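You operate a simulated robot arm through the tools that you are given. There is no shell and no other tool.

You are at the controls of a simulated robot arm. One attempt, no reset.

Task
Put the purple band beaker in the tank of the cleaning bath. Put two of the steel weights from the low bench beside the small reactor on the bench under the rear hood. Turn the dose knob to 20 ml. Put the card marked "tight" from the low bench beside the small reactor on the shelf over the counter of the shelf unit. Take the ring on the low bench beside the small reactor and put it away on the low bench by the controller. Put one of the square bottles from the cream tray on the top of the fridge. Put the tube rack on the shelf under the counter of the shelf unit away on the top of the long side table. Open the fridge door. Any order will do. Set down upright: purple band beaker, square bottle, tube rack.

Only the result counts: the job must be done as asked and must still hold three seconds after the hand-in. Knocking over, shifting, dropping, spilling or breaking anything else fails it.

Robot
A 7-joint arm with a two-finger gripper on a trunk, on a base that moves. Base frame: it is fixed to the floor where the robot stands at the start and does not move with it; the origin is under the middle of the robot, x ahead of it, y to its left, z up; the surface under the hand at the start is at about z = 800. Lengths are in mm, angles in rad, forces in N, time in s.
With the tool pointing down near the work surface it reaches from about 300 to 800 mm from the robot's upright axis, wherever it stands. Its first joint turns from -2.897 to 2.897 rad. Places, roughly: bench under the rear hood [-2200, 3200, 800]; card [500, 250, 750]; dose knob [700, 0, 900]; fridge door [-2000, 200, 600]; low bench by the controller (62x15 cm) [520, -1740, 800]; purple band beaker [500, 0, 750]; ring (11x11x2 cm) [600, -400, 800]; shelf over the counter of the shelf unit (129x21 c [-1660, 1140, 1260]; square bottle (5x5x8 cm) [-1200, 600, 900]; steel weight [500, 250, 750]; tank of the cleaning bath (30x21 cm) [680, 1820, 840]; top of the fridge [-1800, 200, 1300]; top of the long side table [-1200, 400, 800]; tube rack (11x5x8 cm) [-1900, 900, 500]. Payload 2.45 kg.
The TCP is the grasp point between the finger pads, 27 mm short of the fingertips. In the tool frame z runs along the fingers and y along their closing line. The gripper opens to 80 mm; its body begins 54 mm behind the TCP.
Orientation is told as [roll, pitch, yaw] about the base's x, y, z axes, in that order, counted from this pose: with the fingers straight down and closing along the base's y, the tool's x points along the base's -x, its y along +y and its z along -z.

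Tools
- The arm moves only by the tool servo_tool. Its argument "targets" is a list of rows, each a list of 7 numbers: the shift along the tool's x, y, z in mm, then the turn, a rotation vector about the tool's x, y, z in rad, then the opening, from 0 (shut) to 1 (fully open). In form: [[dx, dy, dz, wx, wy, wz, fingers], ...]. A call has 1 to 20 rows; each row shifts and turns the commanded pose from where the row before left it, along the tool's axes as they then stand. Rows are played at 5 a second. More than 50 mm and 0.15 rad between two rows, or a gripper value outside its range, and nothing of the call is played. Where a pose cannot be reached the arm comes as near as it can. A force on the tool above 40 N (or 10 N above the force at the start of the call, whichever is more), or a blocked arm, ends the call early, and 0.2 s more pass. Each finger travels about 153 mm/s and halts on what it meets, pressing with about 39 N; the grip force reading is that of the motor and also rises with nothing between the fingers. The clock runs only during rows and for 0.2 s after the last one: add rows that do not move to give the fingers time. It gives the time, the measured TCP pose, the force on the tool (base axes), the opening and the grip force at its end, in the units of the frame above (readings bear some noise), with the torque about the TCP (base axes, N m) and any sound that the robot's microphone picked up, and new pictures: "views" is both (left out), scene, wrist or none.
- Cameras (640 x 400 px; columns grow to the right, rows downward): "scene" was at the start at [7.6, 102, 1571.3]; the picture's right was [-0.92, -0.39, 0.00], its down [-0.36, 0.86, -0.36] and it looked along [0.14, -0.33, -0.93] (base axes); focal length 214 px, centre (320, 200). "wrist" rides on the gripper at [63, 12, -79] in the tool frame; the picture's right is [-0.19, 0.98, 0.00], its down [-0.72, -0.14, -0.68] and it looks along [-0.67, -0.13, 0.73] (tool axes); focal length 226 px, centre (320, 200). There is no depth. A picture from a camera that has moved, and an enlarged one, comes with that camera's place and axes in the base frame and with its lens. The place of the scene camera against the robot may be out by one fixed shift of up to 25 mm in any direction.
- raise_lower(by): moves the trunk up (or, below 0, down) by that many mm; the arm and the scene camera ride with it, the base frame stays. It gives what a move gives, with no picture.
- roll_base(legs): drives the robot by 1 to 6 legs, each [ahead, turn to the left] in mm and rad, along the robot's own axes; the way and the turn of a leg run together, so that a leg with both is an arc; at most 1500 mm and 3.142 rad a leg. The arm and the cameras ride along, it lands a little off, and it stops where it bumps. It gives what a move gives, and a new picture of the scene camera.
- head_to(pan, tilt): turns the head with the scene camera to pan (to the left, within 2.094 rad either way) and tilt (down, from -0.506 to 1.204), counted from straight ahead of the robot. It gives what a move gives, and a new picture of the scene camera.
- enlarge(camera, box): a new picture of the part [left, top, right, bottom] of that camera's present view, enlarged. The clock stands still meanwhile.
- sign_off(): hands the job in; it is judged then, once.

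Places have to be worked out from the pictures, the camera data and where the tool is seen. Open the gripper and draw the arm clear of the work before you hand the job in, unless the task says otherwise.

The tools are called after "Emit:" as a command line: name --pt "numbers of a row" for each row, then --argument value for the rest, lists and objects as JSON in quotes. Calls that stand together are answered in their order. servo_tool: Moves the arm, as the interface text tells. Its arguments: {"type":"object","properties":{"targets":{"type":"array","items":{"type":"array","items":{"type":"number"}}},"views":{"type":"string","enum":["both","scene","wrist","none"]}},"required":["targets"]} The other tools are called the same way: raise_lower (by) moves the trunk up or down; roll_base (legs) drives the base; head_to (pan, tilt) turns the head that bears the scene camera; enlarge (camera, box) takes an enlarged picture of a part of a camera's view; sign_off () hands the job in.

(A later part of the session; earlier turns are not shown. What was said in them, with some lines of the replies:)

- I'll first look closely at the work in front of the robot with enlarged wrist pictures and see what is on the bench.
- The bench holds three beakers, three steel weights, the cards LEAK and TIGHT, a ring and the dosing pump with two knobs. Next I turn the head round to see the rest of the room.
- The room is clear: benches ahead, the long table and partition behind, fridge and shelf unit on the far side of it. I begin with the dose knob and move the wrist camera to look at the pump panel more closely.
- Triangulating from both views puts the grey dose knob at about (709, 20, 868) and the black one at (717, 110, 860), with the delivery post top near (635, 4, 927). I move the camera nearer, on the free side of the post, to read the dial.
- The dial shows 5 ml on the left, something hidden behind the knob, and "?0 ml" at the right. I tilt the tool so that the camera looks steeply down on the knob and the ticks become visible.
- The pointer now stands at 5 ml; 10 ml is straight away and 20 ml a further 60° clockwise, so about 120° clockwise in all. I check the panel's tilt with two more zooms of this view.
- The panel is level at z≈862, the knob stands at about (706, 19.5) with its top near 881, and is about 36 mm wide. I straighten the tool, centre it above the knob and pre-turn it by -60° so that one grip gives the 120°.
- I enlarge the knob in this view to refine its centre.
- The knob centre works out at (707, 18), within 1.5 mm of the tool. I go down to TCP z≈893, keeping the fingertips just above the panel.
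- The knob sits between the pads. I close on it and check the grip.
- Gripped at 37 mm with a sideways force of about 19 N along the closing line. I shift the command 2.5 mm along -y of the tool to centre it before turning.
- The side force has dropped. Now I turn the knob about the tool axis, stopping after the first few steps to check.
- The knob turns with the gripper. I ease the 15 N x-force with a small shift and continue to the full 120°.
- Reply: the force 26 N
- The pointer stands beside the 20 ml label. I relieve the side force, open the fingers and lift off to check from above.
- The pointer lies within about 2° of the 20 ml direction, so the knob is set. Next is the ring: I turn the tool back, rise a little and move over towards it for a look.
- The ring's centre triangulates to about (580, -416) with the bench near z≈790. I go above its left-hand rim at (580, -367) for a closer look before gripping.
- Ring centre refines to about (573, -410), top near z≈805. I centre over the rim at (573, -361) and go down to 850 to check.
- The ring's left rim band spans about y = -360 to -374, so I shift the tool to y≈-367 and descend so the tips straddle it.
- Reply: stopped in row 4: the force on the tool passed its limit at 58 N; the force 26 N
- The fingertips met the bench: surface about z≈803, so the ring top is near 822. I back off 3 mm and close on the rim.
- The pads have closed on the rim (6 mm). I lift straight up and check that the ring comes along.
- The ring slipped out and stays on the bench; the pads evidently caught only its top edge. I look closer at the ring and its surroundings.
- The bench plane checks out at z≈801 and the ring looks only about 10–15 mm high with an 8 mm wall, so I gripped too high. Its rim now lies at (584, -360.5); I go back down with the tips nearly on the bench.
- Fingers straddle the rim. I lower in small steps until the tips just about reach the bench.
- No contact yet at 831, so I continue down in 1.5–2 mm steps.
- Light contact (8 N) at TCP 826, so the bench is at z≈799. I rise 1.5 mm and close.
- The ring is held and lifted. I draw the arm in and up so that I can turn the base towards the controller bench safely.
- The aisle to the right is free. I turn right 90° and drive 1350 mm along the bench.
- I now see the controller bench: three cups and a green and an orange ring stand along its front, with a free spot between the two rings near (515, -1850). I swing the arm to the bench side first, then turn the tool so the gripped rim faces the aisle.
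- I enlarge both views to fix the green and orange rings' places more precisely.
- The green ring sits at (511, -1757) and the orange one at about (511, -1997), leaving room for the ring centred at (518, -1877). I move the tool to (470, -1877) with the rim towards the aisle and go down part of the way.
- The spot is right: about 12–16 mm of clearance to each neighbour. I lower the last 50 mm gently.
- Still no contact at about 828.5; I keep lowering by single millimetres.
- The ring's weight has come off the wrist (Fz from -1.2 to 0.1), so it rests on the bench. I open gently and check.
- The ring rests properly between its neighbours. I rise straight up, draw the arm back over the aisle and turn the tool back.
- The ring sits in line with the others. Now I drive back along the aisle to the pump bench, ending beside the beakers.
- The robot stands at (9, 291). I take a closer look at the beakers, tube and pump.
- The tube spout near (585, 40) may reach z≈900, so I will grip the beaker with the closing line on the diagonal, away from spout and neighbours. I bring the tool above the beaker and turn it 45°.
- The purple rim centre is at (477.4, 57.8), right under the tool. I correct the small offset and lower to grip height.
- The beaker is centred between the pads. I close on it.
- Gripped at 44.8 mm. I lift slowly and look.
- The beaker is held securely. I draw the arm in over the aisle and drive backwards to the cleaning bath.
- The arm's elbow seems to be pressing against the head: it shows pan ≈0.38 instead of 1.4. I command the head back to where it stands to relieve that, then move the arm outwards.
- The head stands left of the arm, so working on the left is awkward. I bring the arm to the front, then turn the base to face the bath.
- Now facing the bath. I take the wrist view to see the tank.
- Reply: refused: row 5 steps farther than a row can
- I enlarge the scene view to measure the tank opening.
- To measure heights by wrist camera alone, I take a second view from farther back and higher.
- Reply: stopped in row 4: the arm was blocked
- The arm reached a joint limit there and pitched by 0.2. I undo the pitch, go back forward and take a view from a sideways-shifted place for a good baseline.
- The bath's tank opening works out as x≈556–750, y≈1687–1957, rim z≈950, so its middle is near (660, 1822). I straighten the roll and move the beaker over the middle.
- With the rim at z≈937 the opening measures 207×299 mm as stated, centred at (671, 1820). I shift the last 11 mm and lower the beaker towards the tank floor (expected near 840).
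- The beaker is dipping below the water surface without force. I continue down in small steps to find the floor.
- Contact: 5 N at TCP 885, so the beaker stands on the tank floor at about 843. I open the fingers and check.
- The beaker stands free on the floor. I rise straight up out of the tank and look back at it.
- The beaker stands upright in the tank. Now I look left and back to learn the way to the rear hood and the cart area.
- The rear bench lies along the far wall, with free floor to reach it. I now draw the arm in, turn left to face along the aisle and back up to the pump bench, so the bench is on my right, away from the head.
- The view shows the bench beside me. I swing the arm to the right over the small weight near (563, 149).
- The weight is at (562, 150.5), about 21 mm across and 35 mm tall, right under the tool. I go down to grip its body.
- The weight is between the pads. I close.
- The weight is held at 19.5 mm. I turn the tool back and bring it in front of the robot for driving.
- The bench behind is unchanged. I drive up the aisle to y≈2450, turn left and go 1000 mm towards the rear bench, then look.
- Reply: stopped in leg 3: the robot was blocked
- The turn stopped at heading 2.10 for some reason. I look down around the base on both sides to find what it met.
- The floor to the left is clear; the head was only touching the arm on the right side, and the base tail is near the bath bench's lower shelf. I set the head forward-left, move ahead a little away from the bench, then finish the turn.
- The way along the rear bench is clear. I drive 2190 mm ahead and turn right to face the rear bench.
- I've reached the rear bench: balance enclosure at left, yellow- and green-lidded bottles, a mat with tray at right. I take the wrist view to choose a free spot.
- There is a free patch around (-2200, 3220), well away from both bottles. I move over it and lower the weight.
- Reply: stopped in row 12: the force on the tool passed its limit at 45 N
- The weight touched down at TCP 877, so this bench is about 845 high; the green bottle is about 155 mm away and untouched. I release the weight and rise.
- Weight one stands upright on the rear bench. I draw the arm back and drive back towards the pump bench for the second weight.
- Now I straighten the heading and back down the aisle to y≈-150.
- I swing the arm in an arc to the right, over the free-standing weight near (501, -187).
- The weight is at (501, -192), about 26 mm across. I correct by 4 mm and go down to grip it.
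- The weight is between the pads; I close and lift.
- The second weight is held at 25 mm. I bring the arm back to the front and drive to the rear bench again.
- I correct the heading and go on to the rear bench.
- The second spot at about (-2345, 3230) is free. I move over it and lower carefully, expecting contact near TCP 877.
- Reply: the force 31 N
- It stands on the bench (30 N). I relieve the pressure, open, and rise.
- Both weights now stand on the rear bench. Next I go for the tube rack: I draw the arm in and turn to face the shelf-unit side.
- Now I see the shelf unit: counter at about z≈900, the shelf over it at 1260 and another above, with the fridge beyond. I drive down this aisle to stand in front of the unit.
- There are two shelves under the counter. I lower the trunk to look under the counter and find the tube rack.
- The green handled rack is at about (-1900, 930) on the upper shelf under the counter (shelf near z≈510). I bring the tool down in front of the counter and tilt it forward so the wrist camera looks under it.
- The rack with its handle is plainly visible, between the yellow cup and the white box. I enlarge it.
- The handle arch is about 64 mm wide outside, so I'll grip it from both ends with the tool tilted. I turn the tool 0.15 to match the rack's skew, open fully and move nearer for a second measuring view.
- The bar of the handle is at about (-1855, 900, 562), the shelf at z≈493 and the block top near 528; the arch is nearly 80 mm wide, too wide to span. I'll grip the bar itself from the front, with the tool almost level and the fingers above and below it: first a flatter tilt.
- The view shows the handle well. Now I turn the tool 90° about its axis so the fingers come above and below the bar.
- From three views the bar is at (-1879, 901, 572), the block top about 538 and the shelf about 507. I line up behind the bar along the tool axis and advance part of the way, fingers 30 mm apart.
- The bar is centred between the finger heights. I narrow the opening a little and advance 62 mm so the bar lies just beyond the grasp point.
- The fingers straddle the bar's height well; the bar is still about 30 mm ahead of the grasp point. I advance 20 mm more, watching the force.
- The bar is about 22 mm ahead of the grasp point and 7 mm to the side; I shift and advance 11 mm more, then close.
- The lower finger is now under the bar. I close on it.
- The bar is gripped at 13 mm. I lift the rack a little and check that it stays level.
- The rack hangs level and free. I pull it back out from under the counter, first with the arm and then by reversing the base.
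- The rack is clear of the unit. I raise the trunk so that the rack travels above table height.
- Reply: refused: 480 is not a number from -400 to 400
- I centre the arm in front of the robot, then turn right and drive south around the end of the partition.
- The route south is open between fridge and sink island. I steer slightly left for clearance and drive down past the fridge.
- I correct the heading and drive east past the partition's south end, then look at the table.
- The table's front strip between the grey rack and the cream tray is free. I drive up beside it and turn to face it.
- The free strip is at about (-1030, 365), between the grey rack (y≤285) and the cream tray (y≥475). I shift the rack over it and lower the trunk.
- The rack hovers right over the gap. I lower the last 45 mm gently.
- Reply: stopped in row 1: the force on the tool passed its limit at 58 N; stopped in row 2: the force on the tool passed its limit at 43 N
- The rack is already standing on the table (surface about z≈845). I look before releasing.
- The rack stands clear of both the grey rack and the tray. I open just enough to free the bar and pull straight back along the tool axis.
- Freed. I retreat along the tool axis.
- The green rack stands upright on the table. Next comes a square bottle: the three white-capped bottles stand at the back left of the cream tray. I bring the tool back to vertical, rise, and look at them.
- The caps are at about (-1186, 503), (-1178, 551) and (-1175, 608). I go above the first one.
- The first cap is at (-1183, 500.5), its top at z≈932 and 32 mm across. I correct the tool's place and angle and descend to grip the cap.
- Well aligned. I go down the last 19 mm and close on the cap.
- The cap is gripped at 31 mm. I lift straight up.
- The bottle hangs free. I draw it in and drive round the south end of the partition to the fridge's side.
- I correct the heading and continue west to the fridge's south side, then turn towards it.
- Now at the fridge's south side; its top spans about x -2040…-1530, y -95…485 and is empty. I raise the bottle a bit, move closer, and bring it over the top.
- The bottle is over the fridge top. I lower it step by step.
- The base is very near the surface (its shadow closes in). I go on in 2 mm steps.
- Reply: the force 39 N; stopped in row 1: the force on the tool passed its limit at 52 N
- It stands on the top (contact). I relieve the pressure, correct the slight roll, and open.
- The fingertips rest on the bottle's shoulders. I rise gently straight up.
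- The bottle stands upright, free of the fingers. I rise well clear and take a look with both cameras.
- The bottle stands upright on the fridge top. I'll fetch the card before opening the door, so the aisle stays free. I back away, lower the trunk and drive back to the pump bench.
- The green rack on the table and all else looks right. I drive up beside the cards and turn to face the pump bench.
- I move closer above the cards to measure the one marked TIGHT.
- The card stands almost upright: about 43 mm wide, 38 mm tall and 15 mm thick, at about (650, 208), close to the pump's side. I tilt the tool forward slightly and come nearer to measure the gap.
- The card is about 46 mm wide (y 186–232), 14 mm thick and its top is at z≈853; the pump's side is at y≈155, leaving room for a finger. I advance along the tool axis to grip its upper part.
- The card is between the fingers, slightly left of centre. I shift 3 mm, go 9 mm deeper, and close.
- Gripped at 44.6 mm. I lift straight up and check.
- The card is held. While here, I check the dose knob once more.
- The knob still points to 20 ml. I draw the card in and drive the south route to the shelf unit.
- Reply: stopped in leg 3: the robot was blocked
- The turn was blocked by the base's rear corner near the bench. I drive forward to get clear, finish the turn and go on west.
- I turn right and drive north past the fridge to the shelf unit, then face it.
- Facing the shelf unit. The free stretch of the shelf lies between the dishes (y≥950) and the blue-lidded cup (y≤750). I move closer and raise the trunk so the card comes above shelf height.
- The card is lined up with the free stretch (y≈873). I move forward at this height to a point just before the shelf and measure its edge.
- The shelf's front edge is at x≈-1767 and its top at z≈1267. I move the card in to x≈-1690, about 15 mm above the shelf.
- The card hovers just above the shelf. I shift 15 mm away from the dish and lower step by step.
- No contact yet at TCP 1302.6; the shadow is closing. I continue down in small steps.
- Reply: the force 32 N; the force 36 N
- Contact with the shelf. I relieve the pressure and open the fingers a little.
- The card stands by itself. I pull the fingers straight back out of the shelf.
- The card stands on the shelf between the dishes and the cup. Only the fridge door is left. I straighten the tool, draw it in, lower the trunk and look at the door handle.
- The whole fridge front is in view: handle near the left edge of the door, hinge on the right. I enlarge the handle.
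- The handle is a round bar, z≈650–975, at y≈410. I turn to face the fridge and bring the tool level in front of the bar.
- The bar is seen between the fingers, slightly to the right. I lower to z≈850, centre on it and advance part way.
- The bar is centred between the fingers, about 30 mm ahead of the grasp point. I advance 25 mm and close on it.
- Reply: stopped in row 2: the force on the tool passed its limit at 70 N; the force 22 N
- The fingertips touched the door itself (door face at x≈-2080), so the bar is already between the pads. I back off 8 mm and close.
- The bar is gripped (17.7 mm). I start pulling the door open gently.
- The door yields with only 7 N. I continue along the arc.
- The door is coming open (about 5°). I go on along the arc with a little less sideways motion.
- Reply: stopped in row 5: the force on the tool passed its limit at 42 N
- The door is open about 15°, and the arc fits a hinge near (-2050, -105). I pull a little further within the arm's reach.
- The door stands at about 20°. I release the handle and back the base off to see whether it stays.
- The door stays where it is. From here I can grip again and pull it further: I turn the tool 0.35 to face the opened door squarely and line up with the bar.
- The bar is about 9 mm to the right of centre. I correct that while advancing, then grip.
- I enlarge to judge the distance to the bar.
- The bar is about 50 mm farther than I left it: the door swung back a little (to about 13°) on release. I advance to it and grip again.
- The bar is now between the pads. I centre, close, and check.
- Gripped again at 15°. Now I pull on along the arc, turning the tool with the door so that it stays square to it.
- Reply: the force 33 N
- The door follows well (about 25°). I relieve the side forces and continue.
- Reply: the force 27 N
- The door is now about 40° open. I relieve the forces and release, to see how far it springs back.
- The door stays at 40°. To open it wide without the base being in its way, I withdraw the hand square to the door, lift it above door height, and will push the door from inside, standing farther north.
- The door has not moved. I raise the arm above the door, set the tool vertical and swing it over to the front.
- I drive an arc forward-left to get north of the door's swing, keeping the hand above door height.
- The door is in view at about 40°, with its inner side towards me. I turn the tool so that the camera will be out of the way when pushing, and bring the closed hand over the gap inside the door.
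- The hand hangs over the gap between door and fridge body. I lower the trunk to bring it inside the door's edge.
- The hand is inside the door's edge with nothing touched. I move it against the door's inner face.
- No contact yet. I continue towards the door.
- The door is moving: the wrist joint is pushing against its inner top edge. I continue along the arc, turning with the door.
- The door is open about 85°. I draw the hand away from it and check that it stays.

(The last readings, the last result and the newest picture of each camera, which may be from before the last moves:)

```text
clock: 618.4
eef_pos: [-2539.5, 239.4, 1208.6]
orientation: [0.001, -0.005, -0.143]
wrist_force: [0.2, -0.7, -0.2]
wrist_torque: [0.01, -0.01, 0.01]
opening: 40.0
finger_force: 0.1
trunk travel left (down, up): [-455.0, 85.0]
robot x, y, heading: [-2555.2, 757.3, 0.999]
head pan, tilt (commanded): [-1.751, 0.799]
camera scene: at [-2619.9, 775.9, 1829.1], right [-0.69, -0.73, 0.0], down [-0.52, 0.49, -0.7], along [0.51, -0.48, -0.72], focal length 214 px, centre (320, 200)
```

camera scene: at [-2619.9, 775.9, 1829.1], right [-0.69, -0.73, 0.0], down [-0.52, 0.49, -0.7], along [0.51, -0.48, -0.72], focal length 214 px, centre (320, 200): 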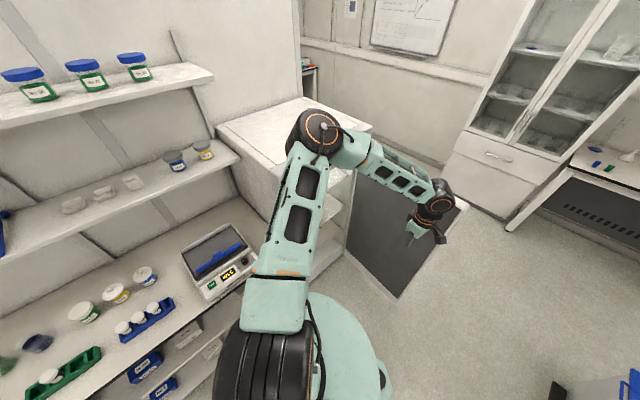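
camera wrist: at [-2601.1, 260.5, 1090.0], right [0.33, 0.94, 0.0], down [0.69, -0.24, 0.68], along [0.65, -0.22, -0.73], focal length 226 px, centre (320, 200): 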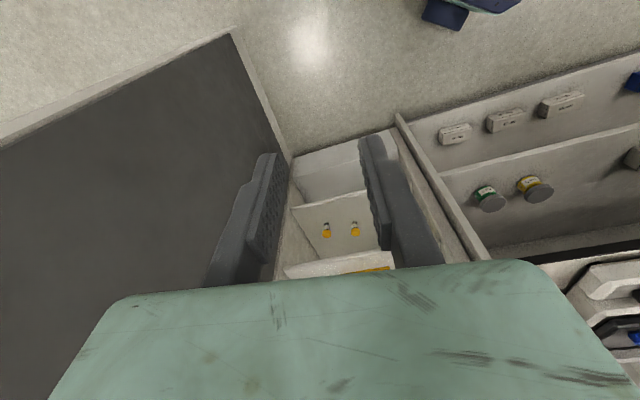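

The door stays wide open. Before handing in I check the rear bench and the shelf once more with the head camera.

Emit:
head_to --pan 0.43 --tilt 0.35

Emit:
enlarge --camera "scene" --box '[260, 140, 420, 240]'

Emit:
head_to --pan -1.2 --tilt 0.7

Emit:
enlarge --camera "scene" --box '[160, 60, 480, 260]'

```text
clock: 620.4
eef_pos: [-2539.6, 240.7, 1210.1]
orientation: [0.001, -0.004, -0.142]
wrist_force: [-0.2, 0.0, -0.1]
wrist_torque: [0.0, -0.01, 0.0]
opening: 39.9
finger_force: 0.1
trunk travel left (down, up): [-455.0, 85.0]
robot x, y, heading: [-2554.0, 759.3, 0.996]
head pan, tilt (commanded): [0.429, 0.351]
camera scene: at [-2665.0, 923.3, 1868.8], right [0.99, -0.15, 0.0], down [-0.05, -0.34, -0.94], along [0.14, 0.93, -0.34], focal length 214 px, centre (320, 200)
```

scene: 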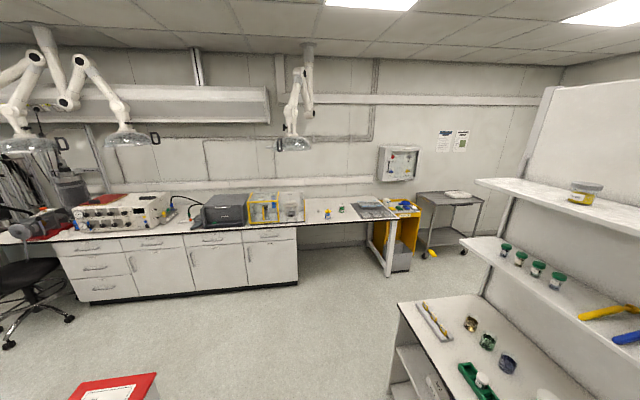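

```text
4.00 times, centred on (340, 190) of scene
camera zoom: at [-2665.0, 923.3, 1868.8], right [0.99, -0.15, 0.0], down [-0.05, -0.34, -0.94], along [0.14, 0.93, -0.34], focal length 858 px, centre (240, 240)
```

zoom: 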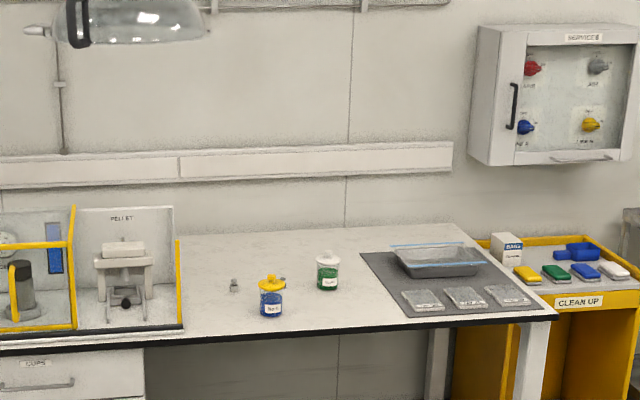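

```text
clock: 622.1
eef_pos: [-2537.9, 240.7, 1209.0]
orientation: [0.003, -0.005, -0.143]
wrist_force: [-0.2, -0.4, 0.1]
wrist_torque: [0.01, 0.0, 0.02]
opening: 40.1
finger_force: 0.1
trunk travel left (down, up): [-455.0, 85.0]
robot x, y, heading: [-2560.3, 756.8, 0.996]
head pan, tilt (commanded): [-1.201, 0.7]
camera scene: at [-2595.5, 813.8, 1837.4], right [-0.2, -0.98, 0.0], down [-0.63, 0.13, -0.76], along [0.75, -0.16, -0.64], focal length 214 px, centre (320, 200)
```

scene: 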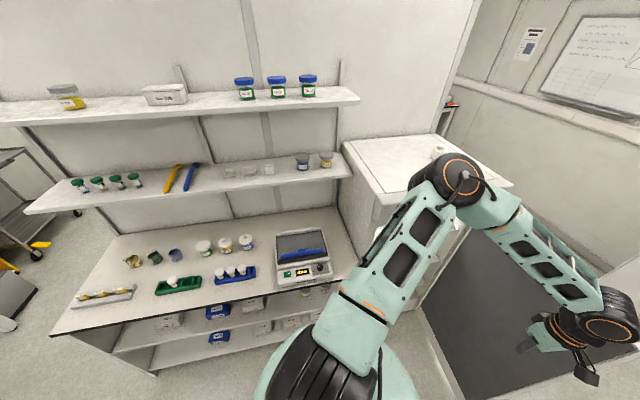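

```text
2.00 times, centred on (320, 160) of scene
camera zoom: at [-2595.5, 813.8, 1837.4], right [-0.2, -0.98, 0.0], down [-0.63, 0.13, -0.76], along [0.75, -0.16, -0.64], focal length 429 px, centre (320, 280)
```

zoom: 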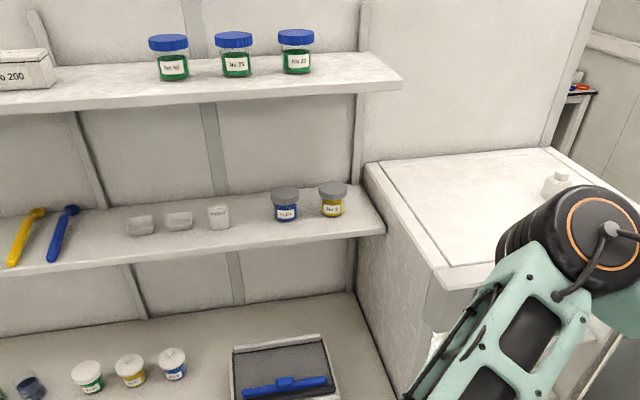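

Everything is in place: card standing on the shelf, both weights on the rear bench, bottle on the fridge, door wide open. I open the gripper fully, with the arm already clear of the work.

Emit:
servo_tool --pt "0 0 -20 0 0 0 1" --pt "0 0 0 0 0 0 1" --pt "0 0 0 0 0 0 1" --views "scene"

```text
clock: 622.9
eef_pos: [-2539.4, 239.8, 1229.8]
orientation: [0.002, -0.005, -0.144]
wrist_force: [-1.2, -0.2, -0.1]
wrist_torque: [0.0, 0.0, 0.01]
opening: 80.1
finger_force: 0.0
trunk travel left (down, up): [-455.0, 85.0]
robot x, y, heading: [-2553.0, 756.5, 0.995]
head pan, tilt (commanded): [-1.201, 0.7]
camera scene: at [-2595.6, 814.1, 1837.3], right [-0.2, -0.98, 0.0], down [-0.63, 0.13, -0.76], along [0.75, -0.16, -0.64], focal length 214 px, centre (320, 200)
```

scene: 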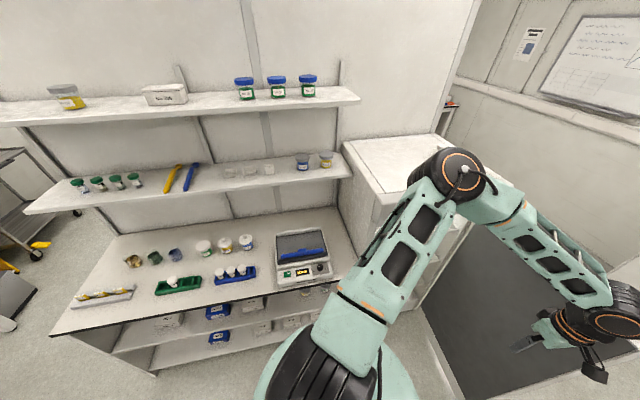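

All eight parts are done, the gripper is open and the arm stands free; the door still stands open. I hand the job in.

Emit:
sign_off

```text
The job is handed in.
```

I did all eight parts and handed the job in. The tool only confirmed that it was handed in, so I don't have the judge's result.

| Part | Where it ended up |
|---|---|
| Purple band beaker | Upright on the floor of the cleaning bath's tank, under water |
| Two steel weights | Standing on the bench under the rear hood, at about (-2197, 3222) and (-2345, 3229) |
| Dose knob | Pointing at 20 ml, within about 2° as judged from the pictures |
| "Tight" card | Standing on the lower of the two shelves over the counter, between the dishes and the blue-lidded cup |
| Ring | On the low bench by the controller, between the green and orange rings, with 12–16 mm to spare on each side |
| Square bottle | Upright on the top of the fridge |
| Tube rack | Upright on the long side table, between the grey rack and the cream tray |
| Fridge door | Open about 85° |

- **Ring:** the first grip slipped before it left the bench; the second held.
- **Fridge door:** it swung back about 5° after I first let go near 20°. It stayed put after I pushed it to 85°.
- **Base bumps:** the base stopped short on two turns. The second was most likely its rear corner against the pump bench; I didn't find the cause of the first, near the bath. I saw nothing moved either time.

Just before handing in I checked the shelf, the fridge and the rear bench again, and they looked right. I did not look again at the bath or the controller bench after leaving them. I last saw the tube rack and the knob when I fetched the card.
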